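You operate a simulated robot arm through the tools that you are given. There is no shell and no other tool. Be economical: measure what you need, move in short steps, check, and stop when the job is done.

You run a simulated two-armed robot. Do the job below in one go: nothing can be reset, and whatever is moved stays where it is left.

JOB
Build the riser on the white table and stand the pink clog on it.
Fine: the brown and the white block stand apart on the table, both hands lay the long board across them between their lugs.

It is judged by the outcome, as a careful person would: the job done as asked, and still so three seconds after it is handed in. It fails if anything else is knocked over, pushed out of place, dropped, spilled or broken.

ROBOT AND FRAMES
Two 7-joint arms with two-finger parallel grippers on one trunk, on a base that drives. Base frame: it is fixed to the floor where the robot stands at the start and does not move with it; the origin is under the middle of the robot, x ahead of it, y to its left, z up. Units: m, degrees, N and s.
The left shoulder is at the start at [0.07, 0.163, 0.895], the right one opposite. With the tool pointing down near the work surface each hand reaches from about 0.4 to 0.88 m from the robot's upright axis, wherever it stands, measured 20 degrees to its own side. Places, roughly: white table [0.2, 0.7, 0.7]; long board [0, 0.7, 0.7]. Payload 3.43 kg a hand.
The TCP of each hand is the grasp point between the finger pads, 0.034 m short of the fingertips. In the tool frame z runs along the fingers and y along their closing line. Largest opening 0.128 m; finger width 0.024, thickness 0.012; the body of the gripper, 0.048 by 0.13 m, starts 0.096 m behind the TCP.
Orientation is that of the tool frame in the base frame, as a unit quaternion [w, x, y, z]. With the fingers straight down and closing along the base's y, the tool's x points along the base's -x, its y along +y and its z along -z.

CONTROLS
- The arms move only by the tool jog_arm. It takes "left_increments", "right_increments" or both (then of equal length, played together; a hand with none holds still); each is text: rows parted by semicolons, each of 7 numbers parted by spaces: the shift along the tool's x, y, z in units of 250 mm (1.0 is 250 mm), then the turn, a rotation vector about the tool's x, y, z in units of 180 degrees (1.0 is 180 degrees), then the closure in counts, from 0 (fully open) to 255 (shut). In form: tx ty tz rx ry rz hand; .... A call has 1 to 10 rows; each row is the pose to reach, as a shift and turn from the pose commanded when the call began, along the tool's axes at that moment. A call with a number of a shift or a turn outside -1 to 1 is refused whole. A row lasts 0.2 s, in which the tool goes at most 0.05 m and 8.6 degrees; a call with a longer step from one row to the next is refused whole, and so is a gripper value outside its range. A pose out of reach is approached as far as the arm can. The call stops where the force on the tool passes 40 N (or 10 N more than at its start, if that is more) or the arm is blocked; 0.2 s more then pass. The fingers move at their own pace (about 0.153 m/s each) and stop on an object; they squeeze with about 35 N. The grip force told is the motor's: it shows also when the fingers shut on nothing. Time passes only in rows, and 0.2 s behind the last, so rows that repeat a pose let the fingers close. The reply holds the time, the measured pose of the TCP, the force on the tool along the base axes, the opening and the grip force, in the units named above and with some noise, and new pictures: "views" is both (left out), scene, wrist or none (wrist: the cameras of the hands that moved).
- Cameras (640 x 400 px; columns grow to the right, rows downward): "scene" is now at [0.0867, 0.0611, 1.1144]; the picture's right is [0.77, -0.64, -0.00], its down [-0.41, -0.49, -0.77] and it looks along [0.49, 0.59, -0.64] (base axes); focal length 214 px, centre (320, 200). "left" rides on the left gripper at [0.076, 0.011, -0.16] in its tool frame; the picture's right is [-0.15, 0.99, 0.00], its down [-0.88, -0.13, -0.46] and it looks along [-0.45, -0.07, 0.89] (tool axes); focal length 234 px, centre (320, 200). "right" rides on the right gripper at [0.076, -0.011, -0.16] in its tool frame; the picture's right is [0.15, 0.99, 0.00], its down [-0.88, 0.13, -0.46] and it looks along [-0.45, 0.07, 0.89] (tool axes); focal length 234 px, centre (320, 200). There is no depth. A picture from a camera that has moved, and an enlarged one, comes with that camera's place and axes in the base frame and with its lens. The place of the scene camera against the robot may be out by one fixed shift of up to 0.018 m in any direction.
- raise_lower(by): slides the trunk up (or, below 0, down) by that many m; the arms and the scene camera ride with it, the base frame stays. It gives what a move gives, with no picture.
- steer(legs): drives the robot by 1 to 6 legs, each [ahead, left, turn to the left] in m, m and degrees, along the robot's own axes; the way and the turn of a leg run together, so that a leg with both is an arc; at most 1.5 m and 180 degrees a leg. The arms and the cameras ride along, it lands a little off, and it stops where it bumps. It gives what a move gives, and a new picture of the scene camera.
- pan_tilt(pan, tilt): turns the head with the scene camera to pan (to the left, within 86 degrees either way) and tilt (down, from -29 to 69), counted from straight ahead of the robot. It gives what a move gives, and a new picture of the scene camera.
- close_up(camera, box): a new picture of the part [left, top, right, bottom] of that camera's present view, enlarged. The clock stands still meanwhile.
- sign_off(): hands the job in; it is judged then, once.

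Work in short steps. Places have to be worked out from the pictures, the camera data and where the tool is seen: move nearer, look again, correct. Check each grasp and each placing, and mend what went wrong. You have 120 turns and 170 pictures in all, those below and enlarged ones among them. Open the grippers and draw the arms clear of the work before you hand the job in, unless the task says otherwise; then end with one line.

The tools are called as a command line: name --argument value ..., lists and objects as JSON in quotes. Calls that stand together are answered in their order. jog_arm: Moves the arms, as the interface text tells. Its arguments: {"type":"object","properties":{"left_increments":{"type":"string"},"right_increments":{"type":"string"},"views":{"type":"string","enum":["both","scene","wrist","none"]}},"required":[]} The other tools are called the same way: raise_lower (by) slides the trunk up or down; steer (legs) drives the base; pan_tilt (pan, tilt) turns the head that bears the scene camera; close_up (camera, box) takes an enlarged picture of a part of a camera's view; sign_off () hands the job in.

At the start:

```text
time_s: 0.0
left_tcp_pos: [0.4019, 0.6123, 1.0195]
left_ee_rot: [0.0, 0.0, 1.0, 0.001]
left_wrist_force: [0.1, -0.2, 0.1]
left_finger_gap: 0.1282
left_grasp_force: 0.0
right_tcp_pos: [0.4367, 0.0603, 0.9412]
right_ee_rot: [0.0, 0.0, 1.0, 0.0]
right_wrist_force: [-0.8, 0.4, 0.2]
right_finger_gap: 0.1281
right_grasp_force: 0.0
trunk travel left (down, up): [-0.375, 0.565]
robot x, y, heading: [0.0016, 0.0012, -0.2]
head pan, tilt: [50.2, 39.9]
```

scene: 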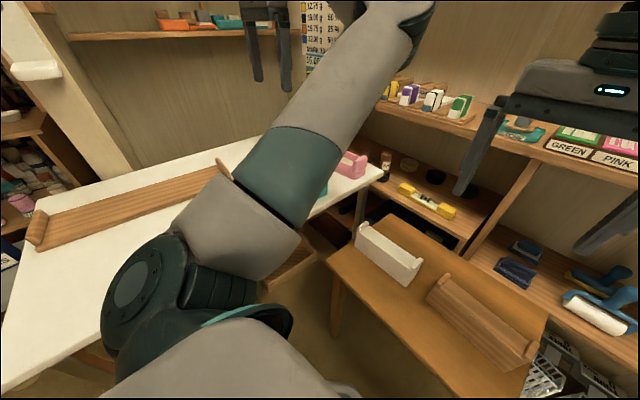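
right: 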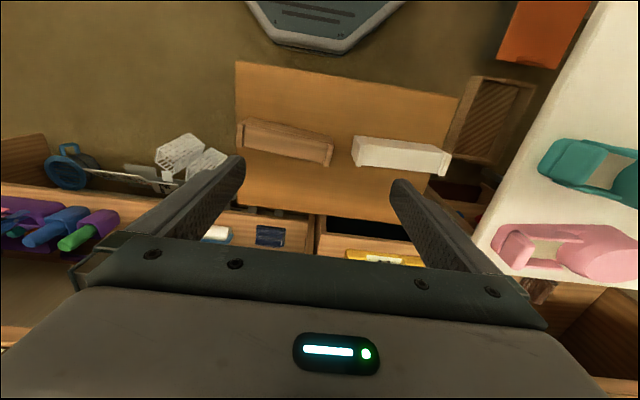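
left: 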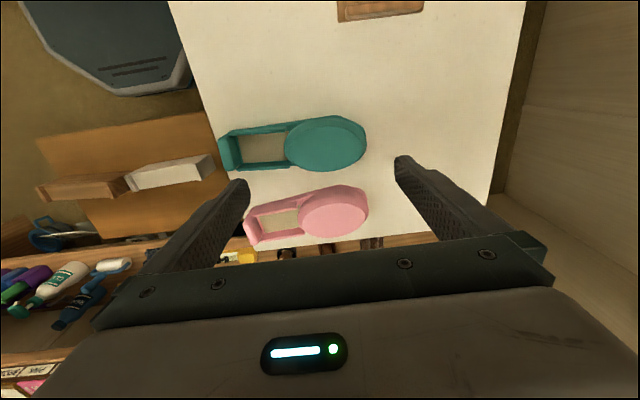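

The scene picture is blocked by the left arm, so I turn the head to look at the white table, and also enlarge the blocks from the right hand camera.

pan_tilt --pan 80 --tilt 45

close_up --camera "right" --box '[220, 60, 480, 222]'

close_up --camera "left" --box '[160, 0, 540, 260]'

```text
time_s: 0.9
left_tcp_pos: [0.4021, 0.6118, 1.0185]
left_ee_rot: [0.0, 0.0, 1.0, 0.0]
left_wrist_force: [-0.5, 0.4, -0.3]
left_finger_gap: 0.128
left_grasp_force: 0.1
right_tcp_pos: [0.4368, 0.0599, 0.9418]
right_ee_rot: [0.0, 0.0, 1.0, 0.0]
right_wrist_force: [0.5, -0.5, 0.3]
right_finger_gap: 0.1281
right_grasp_force: 0.1
trunk travel left (down, up): [-0.375, 0.565]
robot x, y, heading: [0.0008, 0.0011, -0.2]
head pan, tilt: [80.0, 45.0]
camera scene: at [0.0464, 0.0759, 1.107], right [0.98, -0.17, 0.0], down [-0.12, -0.7, -0.71], along [0.12, 0.7, -0.71], focal length 214 px, centre (320, 200)
```

scene: 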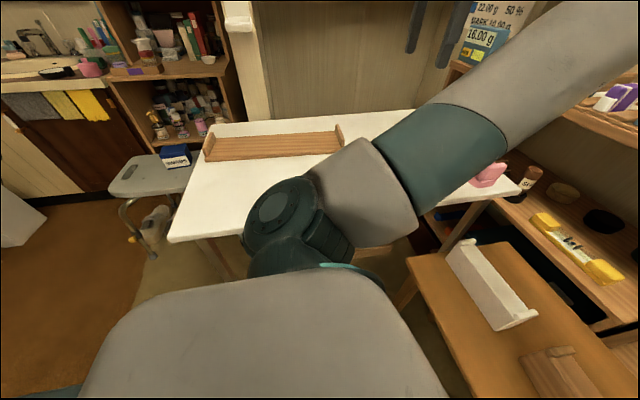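

```text
2.46 times, centred on (350, 141) of right
camera zoom: at [0.3621, 0.0484, 1.1021], right [-0.15, 0.99, 0.0], down [0.88, 0.13, 0.46], along [0.45, 0.07, -0.89], focal length 576 px, centre (246, 345)
```

zoom: 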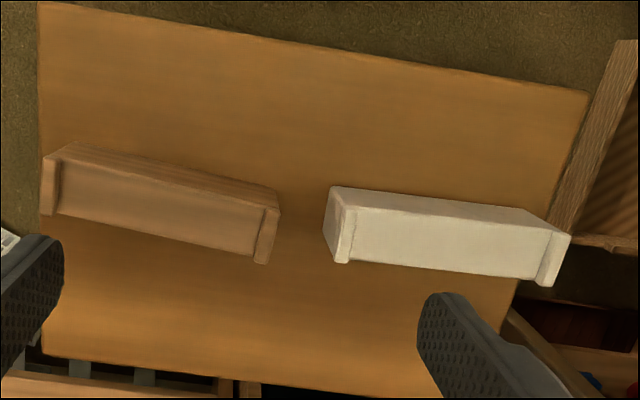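

```text
1.54 times, centred on (350, 130) of left
camera zoom: at [0.3265, 0.6226, 1.179], right [0.15, 0.99, 0.0], down [0.88, -0.13, 0.46], along [0.45, -0.07, -0.89], focal length 360 px, centre (274, 308)
```

zoom: 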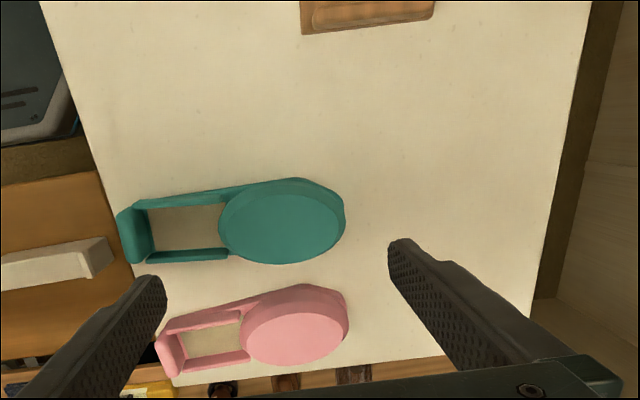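

The white table seems to be at z≈0.70 with the board lying along x at about (0.01, 0.73), and the blocks sit on the low brown table. I want a closer look at the blocks' shape.

pan_tilt --pan 25 --tilt 50

close_up --camera "scene" --box '[160, 100, 480, 300]'

```text
time_s: 2.2
left_tcp_pos: [0.4018, 0.6113, 1.0186]
left_ee_rot: [0.0, 0.0, 1.0, 0.0]
left_wrist_force: [0.0, -0.2, -0.5]
left_finger_gap: 0.1282
left_grasp_force: 0.0
right_tcp_pos: [0.4366, 0.0593, 0.9406]
right_ee_rot: [0.0, -0.001, 1.0, 0.0]
right_wrist_force: [-0.4, -0.1, 0.2]
right_finger_gap: 0.1281
right_grasp_force: 0.1
trunk travel left (down, up): [-0.375, 0.565]
robot x, y, heading: [-0.0007, 0.0004, 0.1]
head pan, tilt: [25.0, 50.0]
camera scene: at [0.1019, 0.0284, 1.1001], right [0.42, -0.91, 0.0], down [-0.69, -0.32, -0.64], along [0.58, 0.27, -0.77], focal length 214 px, centre (320, 200)
```

scene: 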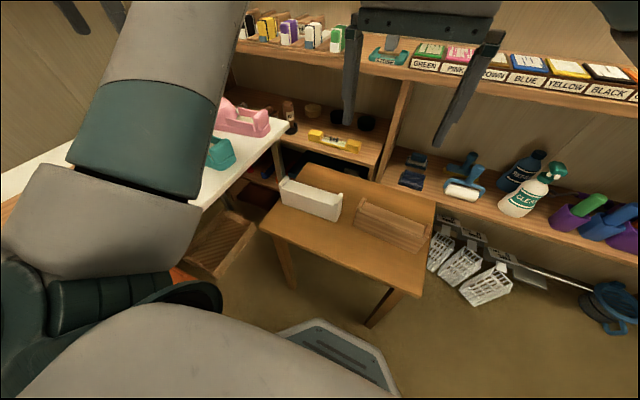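

```text
2.00 times, centred on (320, 200) of scene
camera zoom: at [0.1019, 0.0284, 1.1001], right [0.42, -0.91, 0.0], down [-0.69, -0.32, -0.64], along [0.58, 0.27, -0.77], focal length 429 px, centre (320, 200)
```

zoom: 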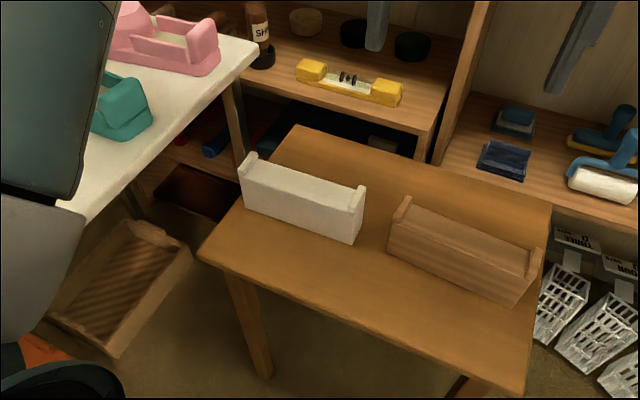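

The blocks stand upright, with lugs at both ends of the top. I bring the right hand down above the brown block with its fingers turned to close across it.

jog_arm --right_increments "-0.013 -0.022 0.048 0 0 -0.0475 0; -0.027 -0.043 0.096 0 0 -0.095 0; -0.04 -0.065 0.144 0 0 -0.1425 0; -0.054 -0.087 0.192 0 0 -0.19 0; -0.067 -0.108 0.24 0 0 -0.2375 0; -0.08 -0.13 0.288 0 0 -0.285 0; -0.094 -0.152 0.336 0 0 -0.3325 0; -0.107 -0.174 0.384 0 0 -0.38 0; -0.12 -0.195 0.432 0 0 -0.4275 0; -0.134 -0.217 0.48 0 0 -0.475 0" --views "wrist"

```text
time_s: 4.4
left_tcp_pos: [0.4026, 0.6114, 1.0183]
left_ee_rot: [0.0, 0.0, 1.0, 0.0]
left_wrist_force: [0.7, 0.3, 0.0]
left_finger_gap: 0.1281
left_grasp_force: 0.0
right_tcp_pos: [0.4694, 0.005, 0.8224]
right_ee_rot: [0.001, -0.68, 0.733, -0.001]
right_wrist_force: [0.0, -0.2, 0.5]
right_finger_gap: 0.1281
right_grasp_force: 0.1
trunk travel left (down, up): [-0.375, 0.565]
robot x, y, heading: [0.0035, -0.0007, -0.1]
head pan, tilt: [25.0, 50.0]
camera right: at [0.4757, -0.0721, 0.9819], right [-1.0, -0.07, 0.0], down [-0.06, 0.89, 0.46], along [-0.03, 0.46, -0.89], focal length 234 px, centre (320, 200)
```

right: 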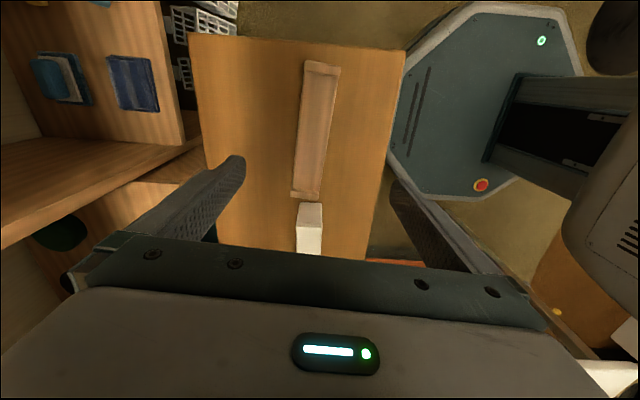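

The brown block's top centre comes out at about (0.479, 0.005), tilted 4° as the hand already is. I go down and nearer, then check with a picture.

jog_arm --right_increments "-0.003 -0.038 0.15 0 0 0 0; -0.003 -0.038 0.3 0 0 0 0; -0.003 -0.038 0.42 0 0 0 0" --views "wrist"

```text
time_s: 5.2
left_tcp_pos: [0.4017, 0.6113, 1.019]
left_ee_rot: [0.0, 0.0, 1.0, 0.0]
left_wrist_force: [0.2, 0.0, -0.3]
left_finger_gap: 0.128
left_grasp_force: 0.0
right_tcp_pos: [0.4804, 0.0037, 0.7165]
right_ee_rot: [0.0, -0.679, 0.734, 0.0]
right_wrist_force: [0.2, 0.6, 0.4]
right_finger_gap: 0.128
right_grasp_force: 0.1
trunk travel left (down, up): [-0.375, 0.565]
robot x, y, heading: [0.0029, 0.0001, -0.1]
head pan, tilt: [25.0, 50.0]
camera right: at [0.4867, -0.073, 0.8774], right [-1.0, -0.07, 0.0], down [-0.06, 0.89, 0.46], along [-0.03, 0.46, -0.89], focal length 234 px, centre (320, 200)
```

right: 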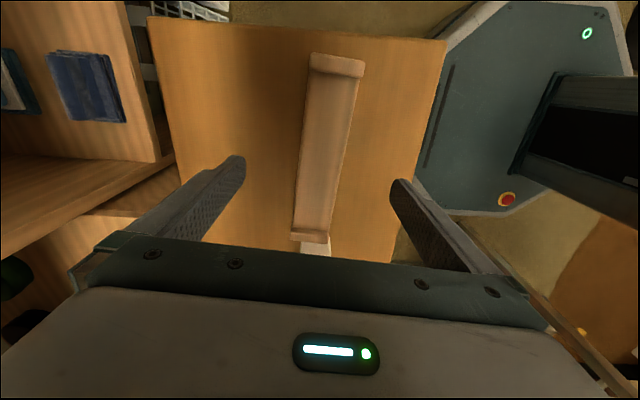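

The block is centred between the fingers. I go down to z≈0.628 and close.

jog_arm --right_increments "0 0 0.12 0 0 0 0; 0 0 0.24 0 0 0 0; 0 0 0.354 0 0 0 0; 0 0 0.354 0 0 0 255; 0 0 0.354 0 0 0 255; 0 0 0.354 0 0 0 255; 0 0 0.354 0 0 0 255" --views "wrist"

```text
time_s: 6.8
left_tcp_pos: [0.4003, 0.6119, 1.0175]
left_ee_rot: [-0.001, 0.0, 1.0, 0.0]
left_wrist_force: [-0.6, 1.1, -0.7]
left_finger_gap: 0.1279
left_grasp_force: 0.1
right_tcp_pos: [0.4789, 0.0046, 0.6272]
right_ee_rot: [0.0, -0.678, 0.735, 0.0]
right_wrist_force: [-0.2, 0.8, -0.2]
right_finger_gap: 0.0435
right_grasp_force: 34.9
trunk travel left (down, up): [-0.375, 0.565]
robot x, y, heading: [0.001, -0.0047, -0.1]
head pan, tilt: [25.0, 50.0]
camera right: at [0.4854, -0.0722, 0.7881], right [-1.0, -0.07, 0.0], down [-0.06, 0.89, 0.46], along [-0.03, 0.45, -0.89], focal length 234 px, centre (320, 200)
```

right: 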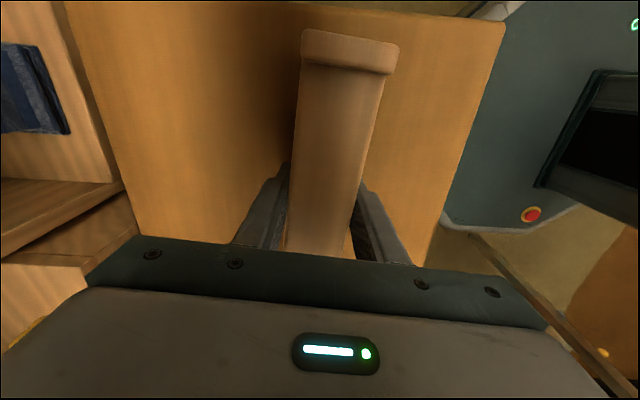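

The brown block is gripped (0.0435 m). I lift it up and away to the right, while the left hand turns and comes above the white block.

jog_arm --right_increments "0 0 -0.1 0 0 0 255; 0 0 -0.25 0 0 0 255; 0 0 -0.4 0 0 0 255; 0 0 -0.55 0 0 0 255; 0 0 -0.7 0 0 0 255; 0.15 0 -0.8 0 0 0 255; 0.3 0 -0.8 0 0 0 255; 0.4 0 -0.8 0 0 0 255; 0.5 0 -0.8 0 0 0 255; 0.5 0 -0.8 0 0 0 255" --left_increments "0 -0.1 0 0 0 0.0475 0; 0 -0.2 0 0 0 0.095 0; 0 -0.3 0 0 0 0.1425 0; 0 -0.4 0 0 0 0.19 0; 0 -0.5 0 0 0 0.2375 0; 0 -0.65 0 0 0 0.285 0; -0.05 -0.8 0 0 0 0.3325 0; -0.1 -0.98 0 0 0 0.38 0; -0.15 -1 0 0 0 0.4275 0; -0.2 -1 0 0 0 0.475 0" --views "wrist"

```text
time_s: 9.0
left_tcp_pos: [0.4504, 0.3935, 1.0193]
left_ee_rot: [0.0, 0.68, 0.734, 0.0]
left_wrist_force: [-0.3, -0.3, 0.2]
left_finger_gap: 0.1282
left_grasp_force: 0.1
left hand out of reach, approached as far as the arm can: row 8, 9, 10
right_tcp_pos: [0.4707, -0.1204, 0.8296]
right_ee_rot: [0.0, -0.678, 0.735, 0.0]
right_wrist_force: [0.4, -0.1, -1.8]
right_finger_gap: 0.0435
right_grasp_force: 35.2
trunk travel left (down, up): [-0.375, 0.565]
robot x, y, heading: [-0.0019, -0.001, 0.0]
head pan, tilt: [25.0, 50.0]
camera right: at [0.4766, -0.1972, 0.9895], right [-1.0, -0.07, 0.0], down [-0.06, 0.89, 0.46], along [-0.03, 0.45, -0.89], focal length 234 px, centre (320, 200)
camera left: at [0.4579, 0.4695, 1.18], right [1.0, -0.07, 0.0], down [-0.06, -0.89, 0.46], along [-0.03, -0.45, -0.89], focal length 234 px, centre (320, 200)
```

right: 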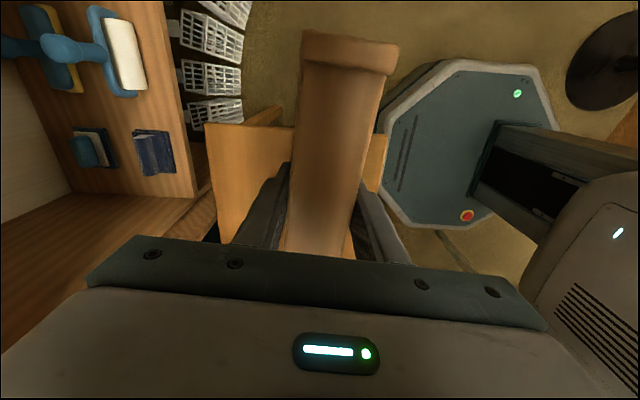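
left: 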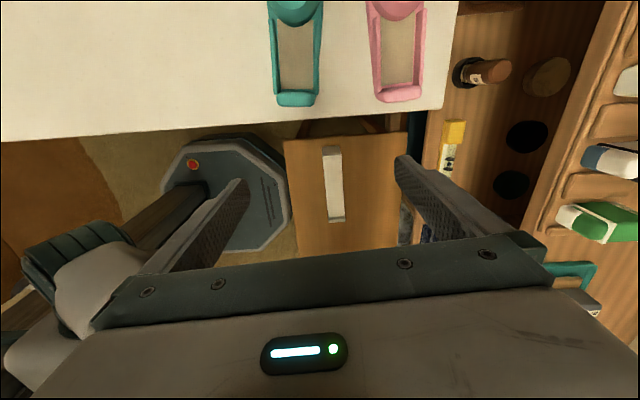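

The left hand was too high for that reach; I bring it lower and above the white block, at about (0.478, 0.24).

jog_arm --left_increments "0 0.05 0.18 0 0 0 0; -0.1 0.05 0.36 0 0 0 0; -0.2 0.05 0.52 0 0 0 0; -0.3 0.06 0.68 0 0 0 0; -0.4 0.06 0.74 0 0 0 0; -0.52 0.06 0.78 0 0 0 0" --views "wrist"

```text
refused: row 2 steps farther than a row can; nothing moved
```

jog_arm --left_increments "0 0.05 0.16 0 0 0 0; -0.08 0.05 0.32 0 0 0 0; -0.16 0.05 0.48 0 0 0 0; -0.26 0.06 0.64 0 0 0 0; -0.36 0.06 0.74 0 0 0 0; -0.52 0.06 0.78 0 0 0 0" --views "wrist"

```text
time_s: 10.4
left_tcp_pos: [0.4859, 0.3977, 0.8333]
left_ee_rot: [0.0, 0.679, 0.735, -0.001]
left_wrist_force: [1.0, -0.1, -0.2]
left_finger_gap: 0.1279
left_grasp_force: 0.1
left hand out of reach, approached as far as the arm can: row 2, 3, 4, 5, 6
right_tcp_pos: [0.4705, -0.1202, 0.8285]
right_ee_rot: [0.0, -0.679, 0.734, 0.001]
right_wrist_force: [0.6, -0.7, -2.5]
right_finger_gap: 0.0436
right_grasp_force: 35.2
trunk travel left (down, up): [-0.375, 0.565]
robot x, y, heading: [0.0008, -0.0009, 0.2]
head pan, tilt: [25.0, 50.0]
camera left: at [0.4926, 0.4744, 0.9932], right [1.0, -0.07, 0.0], down [-0.06, -0.89, 0.46], along [-0.03, -0.45, -0.89], focal length 234 px, centre (320, 200)
```

left: 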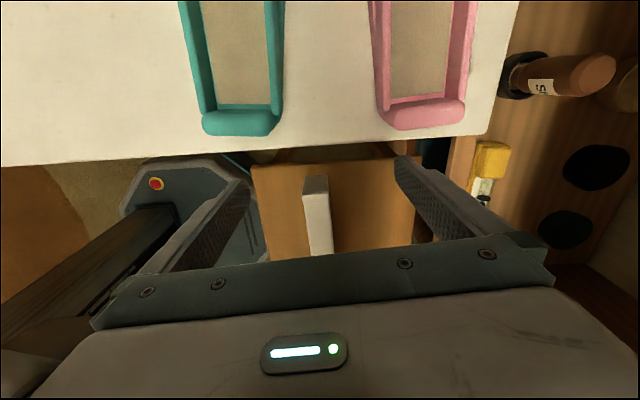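

The left arm will not come further inward in this wrist pose (y≈0.395). I drive the base 0.157 m to the right so the white block comes under the left hand.

steer --legs '[[0, -0.157, 0]]'

jog_arm --left_increments "0 0 0 0 0 0 0" --views "wrist"

```text
time_s: 11.8
left_tcp_pos: [0.4851, 0.2391, 0.8349]
left_ee_rot: [-0.001, 0.679, 0.734, 0.001]
left_wrist_force: [-0.3, 0.5, 0.5]
left_finger_gap: 0.1281
left_grasp_force: 0.0
right_tcp_pos: [0.4702, -0.2784, 0.8289]
right_ee_rot: [0.002, -0.679, 0.734, 0.001]
right_wrist_force: [0.1, 0.1, -2.1]
right_finger_gap: 0.0436
right_grasp_force: 35.1
trunk travel left (down, up): [-0.375, 0.565]
robot x, y, heading: [0.0014, -0.1599, 0.2]
head pan, tilt: [25.0, 50.0]
camera scene: at [0.1021, -0.1304, 1.1001], right [0.42, -0.91, 0.0], down [-0.69, -0.32, -0.64], along [0.58, 0.27, -0.77], focal length 214 px, centre (320, 200)
```

scene: 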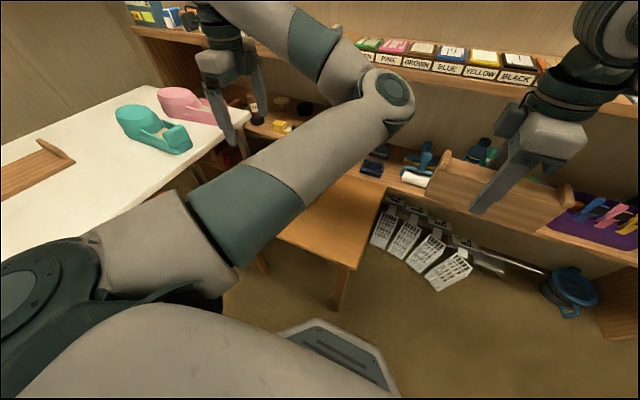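

```text
time_s: 12.2
left_tcp_pos: [0.4847, 0.2399, 0.8348]
left_ee_rot: [0.0, 0.679, 0.734, 0.0]
left_wrist_force: [-0.1, -0.4, -0.2]
left_finger_gap: 0.1281
left_grasp_force: 0.0
right_tcp_pos: [0.4699, -0.2792, 0.8291]
right_ee_rot: [0.0, -0.679, 0.734, -0.001]
right_wrist_force: [-0.3, -0.7, -2.9]
right_finger_gap: 0.0434
right_grasp_force: 34.8
trunk travel left (down, up): [-0.375, 0.565]
robot x, y, heading: [-0.0012, -0.158, -0.1]
head pan, tilt: [25.0, 50.0]
camera left: at [0.4913, 0.3164, 0.9945], right [1.0, -0.07, 0.0], down [-0.06, -0.89, 0.45], along [-0.03, -0.45, -0.89], focal length 234 px, centre (320, 200)
```

left: 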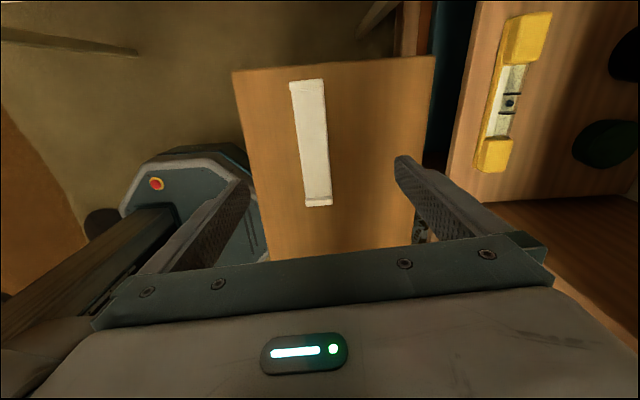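

The white block's centre is at about (0.476, 0.226). I correct the turn and place and come down toward it.

jog_arm --left_increments "-0.053 -0.04 0.18 0 0 0.019 0; -0.053 -0.04 0.36 0 0 0.019 0; -0.053 -0.04 0.52 0 0 0.019 0" --views "wrist"

```text
time_s: 13.0
left_tcp_pos: [0.479, 0.2465, 0.7054]
left_ee_rot: [0.0, 0.701, 0.713, 0.0]
left_wrist_force: [-0.4, 0.0, 0.6]
left_finger_gap: 0.128
left_grasp_force: 0.0
left hand out of reach, approached as far as the arm can: row 1, 2, 3
right_tcp_pos: [0.4705, -0.2784, 0.8289]
right_ee_rot: [0.0, -0.679, 0.734, 0.0]
right_wrist_force: [0.0, -0.6, -2.1]
right_finger_gap: 0.0438
right_grasp_force: 34.7
trunk travel left (down, up): [-0.375, 0.565]
robot x, y, heading: [0.0006, -0.1573, -0.0]
head pan, tilt: [25.0, 50.0]
camera left: at [0.49, 0.3202, 0.8654], right [0.99, -0.13, 0.0], down [-0.11, -0.88, 0.46], along [-0.06, -0.45, -0.89], focal length 234 px, centre (320, 200)
```

left: 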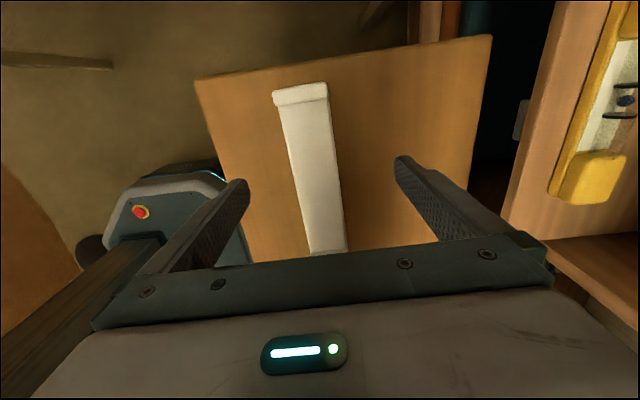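

The hand is about 2 cm left of the block's middle; a small drive to the right corrects it, then I descend and grip.

steer --legs '[[0, -0.02, 0]]'

jog_arm --left_increments "0 -0.02 0.1 0 0 0 0; 0 -0.02 0.2 0 0 0 0; 0 -0.02 0.31 0 0 0 0" --views "wrist"

```text
time_s: 13.8
left_tcp_pos: [0.4779, 0.2238, 0.7074]
left_ee_rot: [0.0, 0.701, 0.713, 0.0]
left_wrist_force: [-0.1, 0.5, -0.2]
left_finger_gap: 0.1281
left_grasp_force: 0.1
right_tcp_pos: [0.4704, -0.2979, 0.8298]
right_ee_rot: [0.001, -0.679, 0.734, 0.001]
right_wrist_force: [0.1, -0.7, -2.3]
right_finger_gap: 0.0436
right_grasp_force: 35.6
trunk travel left (down, up): [-0.375, 0.565]
robot x, y, heading: [0.0032, -0.1788, 0.2]
head pan, tilt: [25.0, 50.0]
camera scene: at [0.1021, -0.1502, 1.1001], right [0.42, -0.91, 0.0], down [-0.69, -0.32, -0.64], along [0.58, 0.27, -0.77], focal length 214 px, centre (320, 200)
```

scene: 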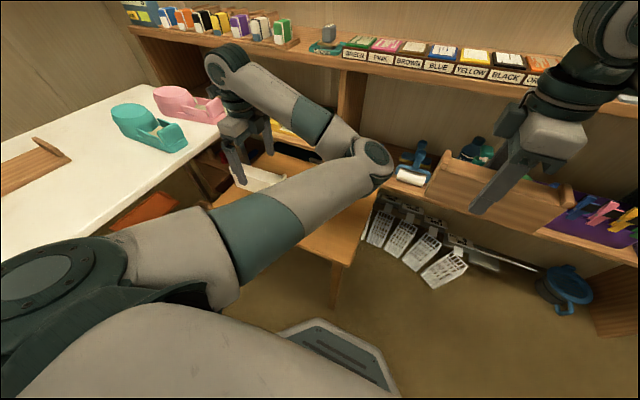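

```text
time_s: 14.6
left_tcp_pos: [0.474, 0.2256, 0.6288]
left_ee_rot: [0.0, 0.701, 0.713, 0.0]
left_wrist_force: [-0.2, 0.6, -0.2]
left_finger_gap: 0.1279
left_grasp_force: 0.1
right_tcp_pos: [0.4711, -0.2981, 0.8292]
right_ee_rot: [-0.001, -0.679, 0.734, 0.0]
right_wrist_force: [-0.7, 0.4, -1.6]
right_finger_gap: 0.0438
right_grasp_force: 34.9
trunk travel left (down, up): [-0.375, 0.565]
robot x, y, heading: [0.0018, -0.176, -0.1]
head pan, tilt: [25.0, 50.0]
camera left: at [0.4847, 0.3015, 0.7891], right [0.99, -0.13, 0.0], down [-0.11, -0.88, 0.46], along [-0.06, -0.45, -0.89], focal length 234 px, centre (320, 200)
```

left: 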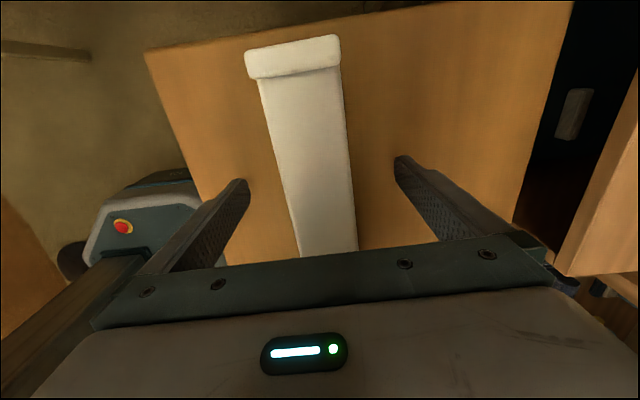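

The block is centred between the fingers, so I close on it and lift.

jog_arm --left_increments "0 0 0 0 0 0 255; 0 0 0 0 0 0 255; 0 0 0 0 0 0 255; 0 0 0 0 0 0 255; 0 0 -0.15 0 0 0 255; 0 0 -0.3 0 0 0 255; 0 0 -0.5 0 0 0 255; 0 0 -0.68 0 0 0 255; 0 0 -0.84 0 0 0 255; 0 0 -0.84 0 0 0 255" --views "both"

```text
time_s: 16.8
left_tcp_pos: [0.4763, 0.2235, 0.8345]
left_ee_rot: [0.0, 0.701, 0.713, -0.001]
left_wrist_force: [0.1, -0.3, -2.2]
left_finger_gap: 0.0437
left_grasp_force: 34.8
right_tcp_pos: [0.4709, -0.2957, 0.8283]
right_ee_rot: [0.001, -0.679, 0.734, 0.0]
right_wrist_force: [0.7, 0.5, -1.3]
right_finger_gap: 0.0436
right_grasp_force: 35.0
trunk travel left (down, up): [-0.375, 0.565]
robot x, y, heading: [-0.0029, -0.1782, 0.0]
head pan, tilt: [25.0, 50.0]
camera scene: at [0.1025, -0.149, 1.0999], right [0.42, -0.91, 0.0], down [-0.69, -0.32, -0.64], along [0.58, 0.27, -0.77], focal length 214 px, centre (320, 200)
camera left: at [0.487, 0.2994, 0.9956], right [0.99, -0.13, 0.0], down [-0.11, -0.88, 0.46], along [-0.06, -0.45, -0.89], focal length 234 px, centre (320, 200)
```

scene: 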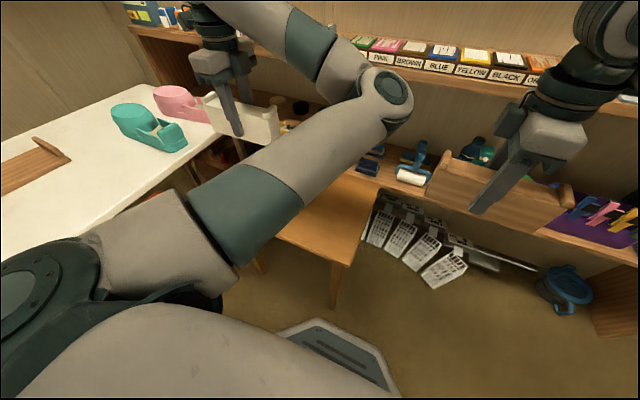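
left: 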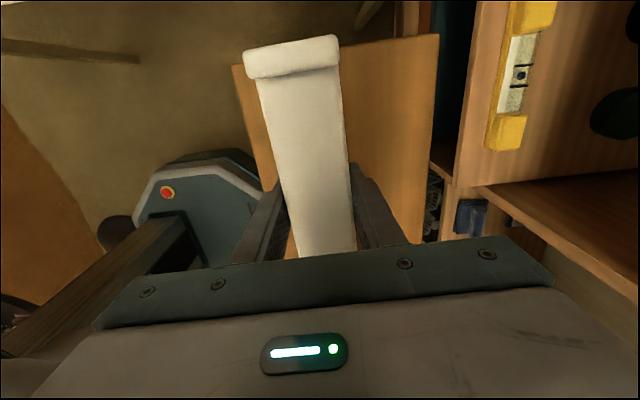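

Both blocks are held. I raise the trunk so everything clears the clogs, then back off a little, turn left by 90° to face the white table and close up.

raise_lower --by 0.12

steer --legs '[[-0.05, 0, 0], [0, 0, 90], [0.06, -0.06, 0]]'

pan_tilt --pan 0 --tilt 50

```text
time_s: 18.3
left_tcp_pos: [0.4755, 0.2236, 0.9546]
left_ee_rot: [-0.001, 0.701, 0.713, -0.001]
left_wrist_force: [0.7, -0.1, -1.4]
left_finger_gap: 0.0437
left_grasp_force: 35.2
right_tcp_pos: [0.4711, -0.2978, 0.9492]
right_ee_rot: [0.0, -0.678, 0.735, 0.0]
right_wrist_force: [0.7, 0.3, -2.3]
right_finger_gap: 0.0437
right_grasp_force: 35.4
trunk travel left (down, up): [-0.495, 0.445]
robot x, y, heading: [0.0007, -0.177, 0.1]
head pan, tilt: [25.0, 50.0]
```

```text
time_s: 23.7
left_tcp_pos: [-0.3933, 0.3578, 0.9557]
left_ee_rot: [0.001, -0.011, 1.0, -0.001]
left_wrist_force: [0.3, 0.0, -3.0]
left_finger_gap: 0.0438
left_grasp_force: 35.0
right_tcp_pos: [0.1296, 0.3529, 0.9482]
right_ee_rot: [0.001, 0.999, -0.037, -0.001]
right_wrist_force: [0.1, -0.6, -1.9]
right_finger_gap: 0.0437
right_grasp_force: 34.9
trunk travel left (down, up): [-0.495, 0.445]
robot x, y, heading: [0.0112, -0.1173, 90.1]
head pan, tilt: [25.0, 50.0]
camera scene: at [-0.0409, -0.0011, 1.2199], right [0.9, 0.43, 0.0], down [0.33, -0.69, -0.64], along [-0.27, 0.58, -0.77], focal length 214 px, centre (320, 200)
```

scene: 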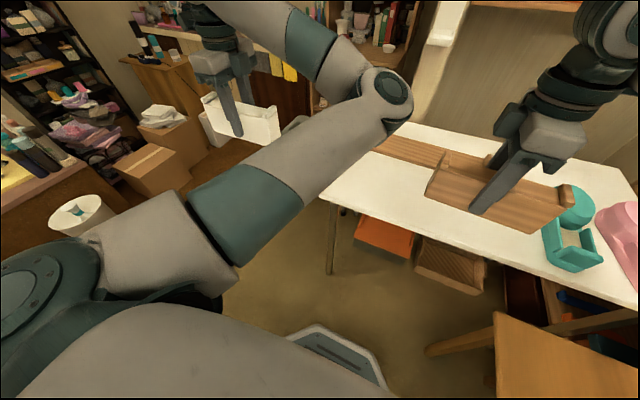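

```text
time_s: 24.6
left_tcp_pos: [-0.3934, 0.3567, 0.9552]
left_ee_rot: [0.001, -0.009, 1.0, 0.0]
left_wrist_force: [0.2, -0.3, -1.5]
left_finger_gap: 0.0436
left_grasp_force: 35.1
right_tcp_pos: [0.1281, 0.3542, 0.9491]
right_ee_rot: [-0.001, 0.999, -0.038, 0.0]
right_wrist_force: [0.2, 0.7, -2.4]
right_finger_gap: 0.0437
right_grasp_force: 34.8
trunk travel left (down, up): [-0.495, 0.445]
robot x, y, heading: [0.0111, -0.118, 90.4]
head pan, tilt: [0.0, 50.0]
camera scene: at [-0.0092, 0.0054, 1.22], right [1.0, 0.0, 0.0], down [0.0, -0.77, -0.64], along [0.0, 0.64, -0.77], focal length 214 px, centre (320, 200)
```

scene: 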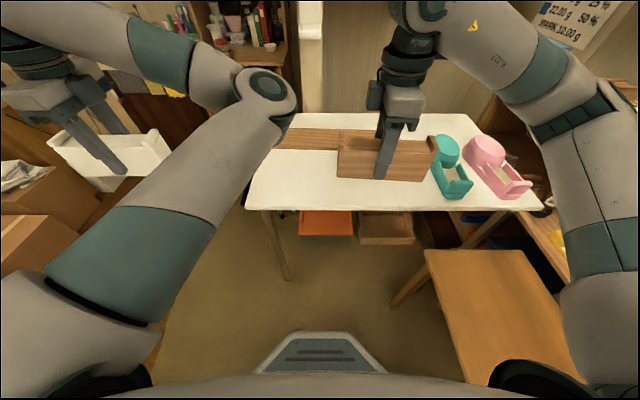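

I now turn both wrists back a quarter turn so the blocks point away from the robot, and bring them over their spots: white toward (−0.12, 0.53), brown toward (0.14, 0.53).

jog_arm --left_increments "-0.098 0.06 0 0 0 -0.0475 255; -0.196 0.12 0 0 0 -0.095 255; -0.294 0.18 0 0 0 -0.1425 255; -0.392 0.24 0 0 0 -0.19 255; -0.49 0.3 0 0 0 -0.2375 255; -0.588 0.36 0 0 0 -0.285 255; -0.686 0.42 0 0 0 -0.3325 255; -0.784 0.48 0 0 0 -0.38 255; -0.882 0.54 0 0 0 -0.4275 255; -0.98 0.6 0 0 0 -0.475 255" --right_increments "-0.001 -0.072 0 0 0 0.0475 255; -0.001 -0.145 0 0 0 0.095 255; -0.002 -0.217 0 0 0 0.1425 255; -0.003 -0.29 0 0 0 0.19 255; -0.003 -0.362 0 0 0 0.2375 255; -0.004 -0.435 0 0 0 0.285 255; -0.005 -0.507 0 0 0 0.3325 255; -0.005 -0.58 0 0 0 0.38 255; -0.006 -0.652 0 0 0 0.4275 255; -0.007 -0.725 0 0 0 0.475 255" --views "both"

```text
time_s: 26.8
left_tcp_pos: [-0.2336, 0.6317, 0.9116]
left_ee_rot: [-0.001, -0.683, 0.73, -0.001]
left_wrist_force: [-0.7, 0.3, -0.5]
left_finger_gap: 0.0436
left_grasp_force: 35.2
left hand out of reach, approached as far as the arm can: row 1, 2, 3, 4, 5, 6, 7, 8, 9, 10
right_tcp_pos: [0.1391, 0.5384, 0.946]
right_ee_rot: [0.001, 0.707, -0.707, 0.002]
right_wrist_force: [-0.8, 0.9, -4.0]
right_finger_gap: 0.0439
right_grasp_force: 35.1
trunk travel left (down, up): [-0.495, 0.445]
robot x, y, heading: [0.0068, -0.1188, 90.4]
head pan, tilt: [0.0, 50.0]
camera scene: at [-0.0102, 0.0079, 1.2195], right [1.0, 0.0, 0.0], down [0.0, -0.77, -0.64], along [0.0, 0.64, -0.77], focal length 214 px, centre (320, 200)
camera right: at [0.1508, 0.4619, 1.1073], right [-0.99, -0.15, 0.0], down [-0.13, 0.88, 0.45], along [-0.07, 0.45, -0.89], focal length 234 px, centre (320, 200)
camera left: at [-0.2486, 0.5578, 1.0723], right [-0.98, 0.21, 0.0], down [0.19, 0.87, 0.45], along [0.1, 0.44, -0.89], focal length 234 px, centre (320, 200)
```

scene: 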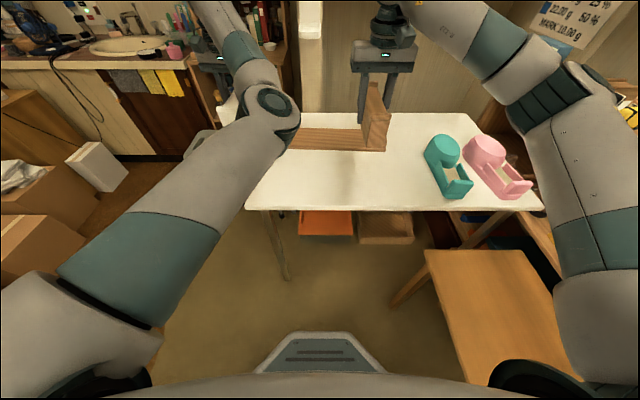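
right: 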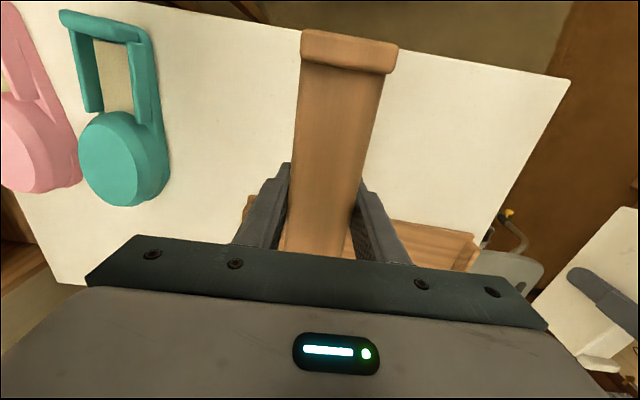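
left: 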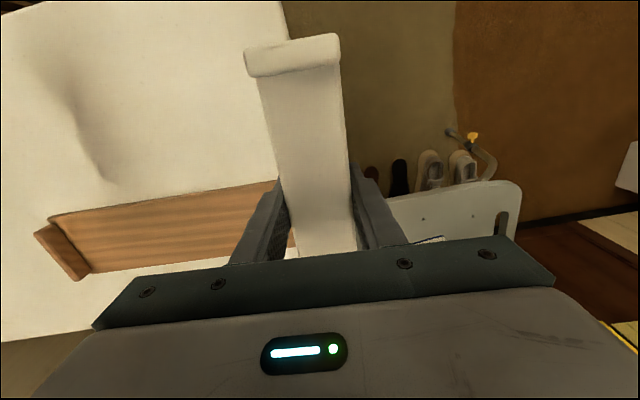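

The right hand is where I wanted it, while the left lags. I step the left toward (−0.12, 0.535) from where it is.

jog_arm --left_increments "0.07 -0.096 -0.03 0 0 -0.005 255; 0.14 -0.19 -0.06 0 0 -0.01 255; 0.21 -0.29 -0.1 0 0 -0.015 255; 0.28 -0.38 -0.13 0 0 -0.02 255; 0.356 -0.48 -0.16 0 0 -0.02 255; 0.356 -0.48 -0.16 0 0 -0.02 255" --views "none"

```text
time_s: 28.2
left_tcp_pos: [-0.1496, 0.6575, 0.9679]
left_ee_rot: [0.001, 0.709, -0.705, 0.001]
left_wrist_force: [0.3, -0.9, -2.1]
left_finger_gap: 0.0435
left_grasp_force: 35.2
left hand out of reach, approached as far as the arm can: row 1, 2, 3, 4, 5, 6
right_tcp_pos: [0.1406, 0.5355, 0.9488]
right_ee_rot: [0.0, 0.708, -0.706, 0.0]
right_wrist_force: [1.0, -0.5, -1.2]
right_finger_gap: 0.0436
right_grasp_force: 35.1
trunk travel left (down, up): [-0.495, 0.445]
robot x, y, heading: [0.006, -0.1193, 90.2]
head pan, tilt: [0.0, 50.0]
```

The left arm stays limited at about 0.78 m ahead, so I will place its block by moving the base. First the right hand lowers the brown block at (0.14, 0.535).

jog_arm --right_increments "0 0 0.15 0 0 0 255; 0 0 0.3 0 0 0 255; 0 0 0.45 0 0 0 255; 0 0 0.56 0 0 0 255; 0 0 0.66 0 0 0 255; 0 0 0.7 0 0 0 255" --views "both"

```text
time_s: 29.6
left_tcp_pos: [-0.1504, 0.6574, 0.9677]
left_ee_rot: [0.0, 0.709, -0.705, 0.001]
left_wrist_force: [0.1, -0.7, -1.5]
left_finger_gap: 0.0435
left_grasp_force: 35.2
right_tcp_pos: [0.1392, 0.5345, 0.7736]
right_ee_rot: [0.0, 0.708, -0.706, 0.0]
right_wrist_force: [0.3, 1.0, -1.6]
right_finger_gap: 0.0437
right_grasp_force: 35.5
trunk travel left (down, up): [-0.495, 0.445]
robot x, y, heading: [0.0055, -0.1186, 90.2]
head pan, tilt: [0.0, 50.0]
camera scene: at [-0.0091, 0.0056, 1.22], right [1.0, 0.0, 0.0], down [0.0, -0.77, -0.64], along [0.0, 0.64, -0.77], focal length 214 px, centre (320, 200)
camera right: at [0.1524, 0.4582, 0.9347], right [-0.99, -0.15, 0.0], down [-0.13, 0.88, 0.46], along [-0.07, 0.45, -0.89], focal length 234 px, centre (320, 200)
```

scene: 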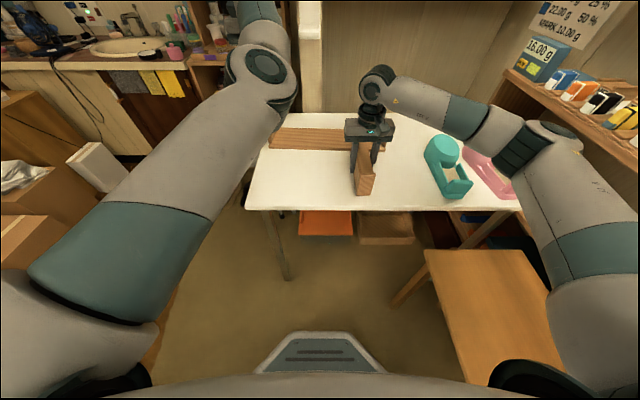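
right: 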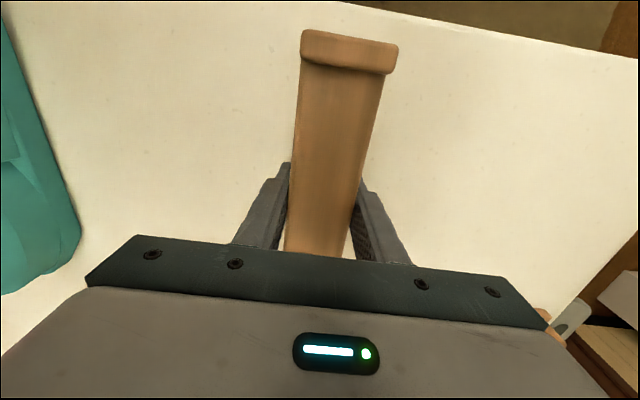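

Clear around the block. I lower slowly until the table is felt.

jog_arm --right_increments "0 0 0.03 0 0 0 255; 0 0 0.05 0 0 0 255; 0 0 0.07 0 0 0 255; 0 0 0.085 0 0 0 255" --views "none"

jog_arm --right_increments "0 0 0.01 0 0 0 255; 0 0 0.02 0 0 0 255; 0 0 0.03 0 0 0 255" --views "none"

```text
time_s: 30.6
left_tcp_pos: [-0.1496, 0.6546, 0.9707]
left_ee_rot: [-0.001, 0.709, -0.705, -0.001]
left_wrist_force: [0.7, 0.0, -1.8]
left_finger_gap: 0.0435
left_grasp_force: 34.9
right_tcp_pos: [0.1395, 0.5318, 0.7565]
right_ee_rot: [-0.001, 0.709, -0.705, -0.002]
right_wrist_force: [1.2, 2.0, 35.6]
right_finger_gap: 0.0438
right_grasp_force: 34.9
trunk travel left (down, up): [-0.495, 0.445]
robot x, y, heading: [0.0102, -0.1182, 90.3]
head pan, tilt: [0.0, 50.0]
```

```text
time_s: 31.2
left_tcp_pos: [-0.1492, 0.6554, 0.9679]
left_ee_rot: [0.0, 0.709, -0.705, 0.0]
left_wrist_force: [-0.5, 1.0, -2.3]
left_finger_gap: 0.0436
left_grasp_force: 35.0
right_tcp_pos: [0.1398, 0.535, 0.7548]
right_ee_rot: [-0.001, 0.709, -0.705, -0.003]
right_wrist_force: [-0.5, -9.3, 19.2]
right_finger_gap: 0.0436
right_grasp_force: 34.7
trunk travel left (down, up): [-0.495, 0.445]
robot x, y, heading: [0.0092, -0.1211, 90.2]
head pan, tilt: [0.0, 50.0]
stopped in row 3 (right hand): the force on the tool passed its limit (the readings are from after the stop); the commanded pose is now the measured one
```

The block stands on the table (contact at TCP z≈0.756). I ease off, open, and lift the right hand out.

jog_arm --right_increments "0 0 -0.004 0 0 0 255; 0 0 -0.004 0 0 0 160; 0 0 -0.004 0 0 0 80; 0 0 -0.004 0 0 0 80; 0 0 -0.15 0 0 0 40; 0 0 -0.32 0 0 0 0; 0 0 -0.5 0 0 0 0; 0 0 -0.65 0 0 0 0; 0 0 -0.8 0 0 0 0" --views "wrist"

```text
time_s: 33.2
left_tcp_pos: [-0.1506, 0.656, 0.968]
left_ee_rot: [0.0, 0.709, -0.706, 0.0]
left_wrist_force: [-0.7, -1.0, -2.9]
left_finger_gap: 0.0438
left_grasp_force: 35.1
right_tcp_pos: [0.1386, 0.5326, 0.9503]
right_ee_rot: [-0.001, 0.709, -0.705, -0.002]
right_wrist_force: [-0.5, -0.2, 0.5]
right_finger_gap: 0.1283
right_grasp_force: 0.0
trunk travel left (down, up): [-0.495, 0.445]
robot x, y, heading: [0.0076, -0.1146, 90.1]
head pan, tilt: [0.0, 50.0]
camera right: at [0.1519, 0.456, 1.1101], right [-0.99, -0.15, 0.0], down [-0.13, 0.88, 0.46], along [-0.07, 0.45, -0.89], focal length 234 px, centre (320, 200)
```

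right: 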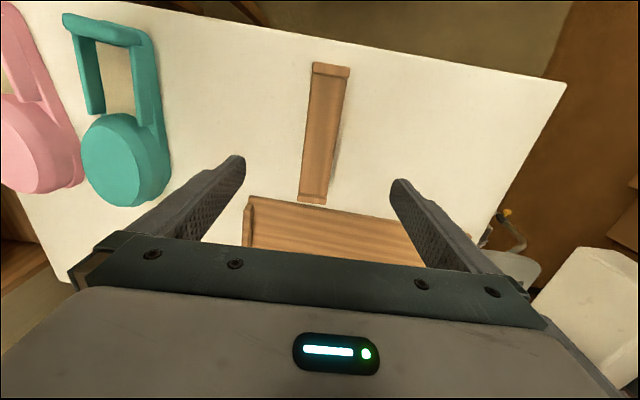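

The brown block stands well, clear of the board. I raise the right hand, drive back so the white block comes to y≈0.535.

jog_arm --right_increments "0.05 0 -0.18 0 0 0 0; 0.1 0 -0.36 0 0 0 0; 0.15 0 -0.5 0 0 0 0; 0.2 0 -0.65 0 0 0 0; 0.2 0 -0.75 0 0 0 0" --views "none"

steer --legs '[[-0.121, 0, 0]]'

```text
time_s: 34.4
left_tcp_pos: [-0.1503, 0.6568, 0.9684]
left_ee_rot: [0.001, 0.709, -0.705, 0.001]
left_wrist_force: [-0.1, -0.2, -2.1]
left_finger_gap: 0.0438
left_grasp_force: 35.3
right_tcp_pos: [0.1422, 0.4838, 1.1392]
right_ee_rot: [0.0, 0.709, -0.706, -0.002]
right_wrist_force: [0.6, -0.4, 0.2]
right_finger_gap: 0.1277
right_grasp_force: 0.0
trunk travel left (down, up): [-0.495, 0.445]
robot x, y, heading: [0.0058, -0.1183, 90.2]
head pan, tilt: [0.0, 50.0]
```

```text
time_s: 35.7
left_tcp_pos: [-0.1488, 0.5367, 0.9679]
left_ee_rot: [0.0, 0.709, -0.705, 0.001]
left_wrist_force: [0.6, -0.6, -1.6]
left_finger_gap: 0.0437
left_grasp_force: 34.9
right_tcp_pos: [0.1439, 0.3627, 1.1392]
right_ee_rot: [-0.001, 0.708, -0.706, -0.002]
right_wrist_force: [0.2, 0.2, 0.3]
right_finger_gap: 0.1283
right_grasp_force: 0.1
trunk travel left (down, up): [-0.495, 0.445]
robot x, y, heading: [0.0073, -0.2389, 90.1]
head pan, tilt: [0.0, 50.0]
camera scene: at [-0.0086, -0.116, 1.22], right [1.0, 0.0, 0.0], down [0.0, -0.77, -0.64], along [0.0, 0.64, -0.77], focal length 214 px, centre (320, 200)
```

scene: 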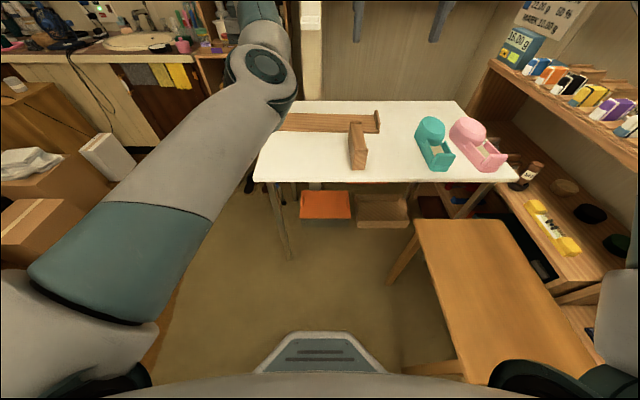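

Left hand holds the white block over (−0.149, 0.537). I lower the trunk most of the way.

raise_lower --by -0.19

jog_arm --left_increments "0 0 0.01 0 0 0 255" --views "both"

```text
time_s: 37.8
left_tcp_pos: [-0.1495, 0.5365, 0.7785]
left_ee_rot: [0.001, 0.709, -0.705, 0.0]
left_wrist_force: [0.5, -0.4, -3.0]
left_finger_gap: 0.0438
left_grasp_force: 35.1
right_tcp_pos: [0.1441, 0.3636, 0.949]
right_ee_rot: [0.0, 0.709, -0.706, -0.002]
right_wrist_force: [-0.5, 0.4, 0.5]
right_finger_gap: 0.128
right_grasp_force: 0.0
trunk travel left (down, up): [-0.305, 0.635]
robot x, y, heading: [0.0118, -0.2407, 90.2]
head pan, tilt: [0.0, 50.0]
```

```text
time_s: 38.2
left_tcp_pos: [-0.1485, 0.5368, 0.7756]
left_ee_rot: [0.001, 0.709, -0.705, 0.0]
left_wrist_force: [0.4, 0.5, -1.6]
left_finger_gap: 0.0438
left_grasp_force: 35.0
right_tcp_pos: [0.1433, 0.362, 0.9484]
right_ee_rot: [0.001, 0.708, -0.706, -0.001]
right_wrist_force: [0.2, 0.3, 0.5]
right_finger_gap: 0.1279
right_grasp_force: 0.1
trunk travel left (down, up): [-0.305, 0.635]
robot x, y, heading: [0.0107, -0.2356, 89.9]
head pan, tilt: [0.0, 50.0]
camera scene: at [-0.0086, -0.1157, 1.03], right [1.0, 0.0, 0.0], down [0.0, -0.77, -0.64], along [0.0, 0.64, -0.77], focal length 214 px, centre (320, 200)
camera left: at [-0.1585, 0.4608, 0.9355], right [-0.99, 0.14, 0.0], down [0.13, 0.88, 0.45], along [0.06, 0.45, -0.89], focal length 234 px, centre (320, 200)
```

scene: 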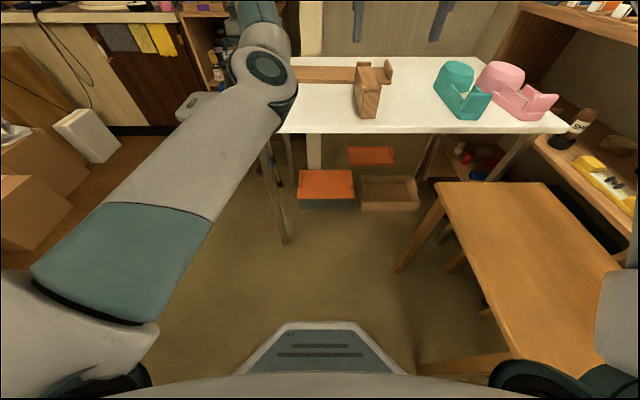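
left: 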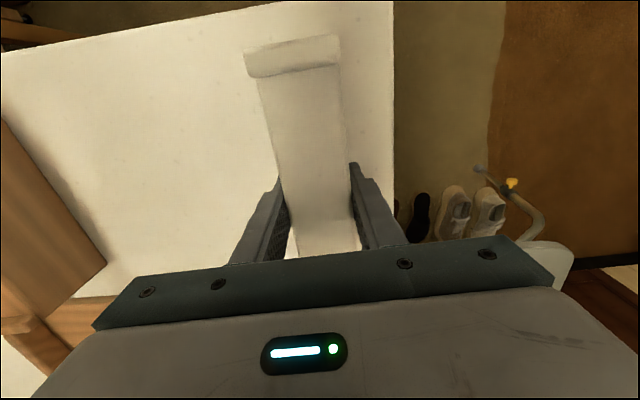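

Placing looks clear. I lower the last 2 cm until contact.

jog_arm --left_increments "0 0 0.02 0 0 0 255; 0 0 0.04 0 0 0 255; 0 0 0.055 0 0 0 255; 0 0 0.07 0 0 0 255; 0 0 0.08 0 0 0 255; 0 0 0.09 0 0 0 255" --views "none"

```text
time_s: 39.6
left_tcp_pos: [-0.1489, 0.5365, 0.7591]
left_ee_rot: [-0.001, 0.709, -0.706, -0.002]
left_wrist_force: [1.3, -2.0, 35.2]
left_finger_gap: 0.0439
left_grasp_force: 35.1
right_tcp_pos: [0.1451, 0.3584, 0.9528]
right_ee_rot: [-0.001, 0.708, -0.706, -0.003]
right_wrist_force: [0.4, 0.4, 0.1]
right_finger_gap: 0.1282
right_grasp_force: 0.1
trunk travel left (down, up): [-0.305, 0.635]
robot x, y, heading: [0.0128, -0.2403, 90.2]
head pan, tilt: [0.0, 50.0]
```

Contact at z≈0.759. I ease off, release, and lift the left hand.

jog_arm --left_increments "0 0 -0.02 0 0 0 255; 0 0 -0.02 0 0 0 160; 0 0 -0.02 0 0 0 80; 0 0 -0.02 0 0 0 80; 0 0 -0.15 0 0 0 40; 0 0 -0.32 0 0 0 0; 0 0 -0.5 0 0 0 0; 0 0 -0.65 0 0 0 0; 0 0 -0.8 0 0 0 0" --views "wrist"

```text
time_s: 41.6
left_tcp_pos: [-0.1582, 0.5032, 0.9415]
left_ee_rot: [-0.001, 0.708, -0.706, -0.001]
left_wrist_force: [1.0, -0.2, 0.1]
left_finger_gap: 0.128
left_grasp_force: 0.1
left hand out of reach, approached as far as the arm can: row 8, 9
right_tcp_pos: [0.1431, 0.3603, 0.9508]
right_ee_rot: [-0.002, 0.708, -0.706, -0.003]
right_wrist_force: [0.6, -0.3, -0.4]
right_finger_gap: 0.1278
right_grasp_force: 0.0
trunk travel left (down, up): [-0.305, 0.635]
robot x, y, heading: [0.0077, -0.2395, 90.3]
head pan, tilt: [0.0, 50.0]
camera left: at [-0.1686, 0.4259, 1.1021], right [-0.99, 0.14, 0.0], down [0.13, 0.88, 0.46], along [0.07, 0.45, -0.89], focal length 234 px, centre (320, 200)
```

left: 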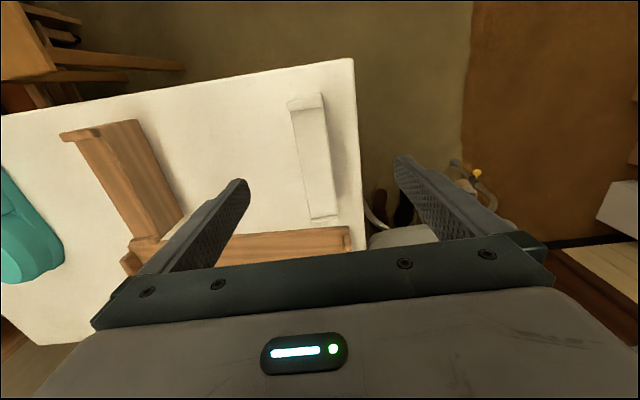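

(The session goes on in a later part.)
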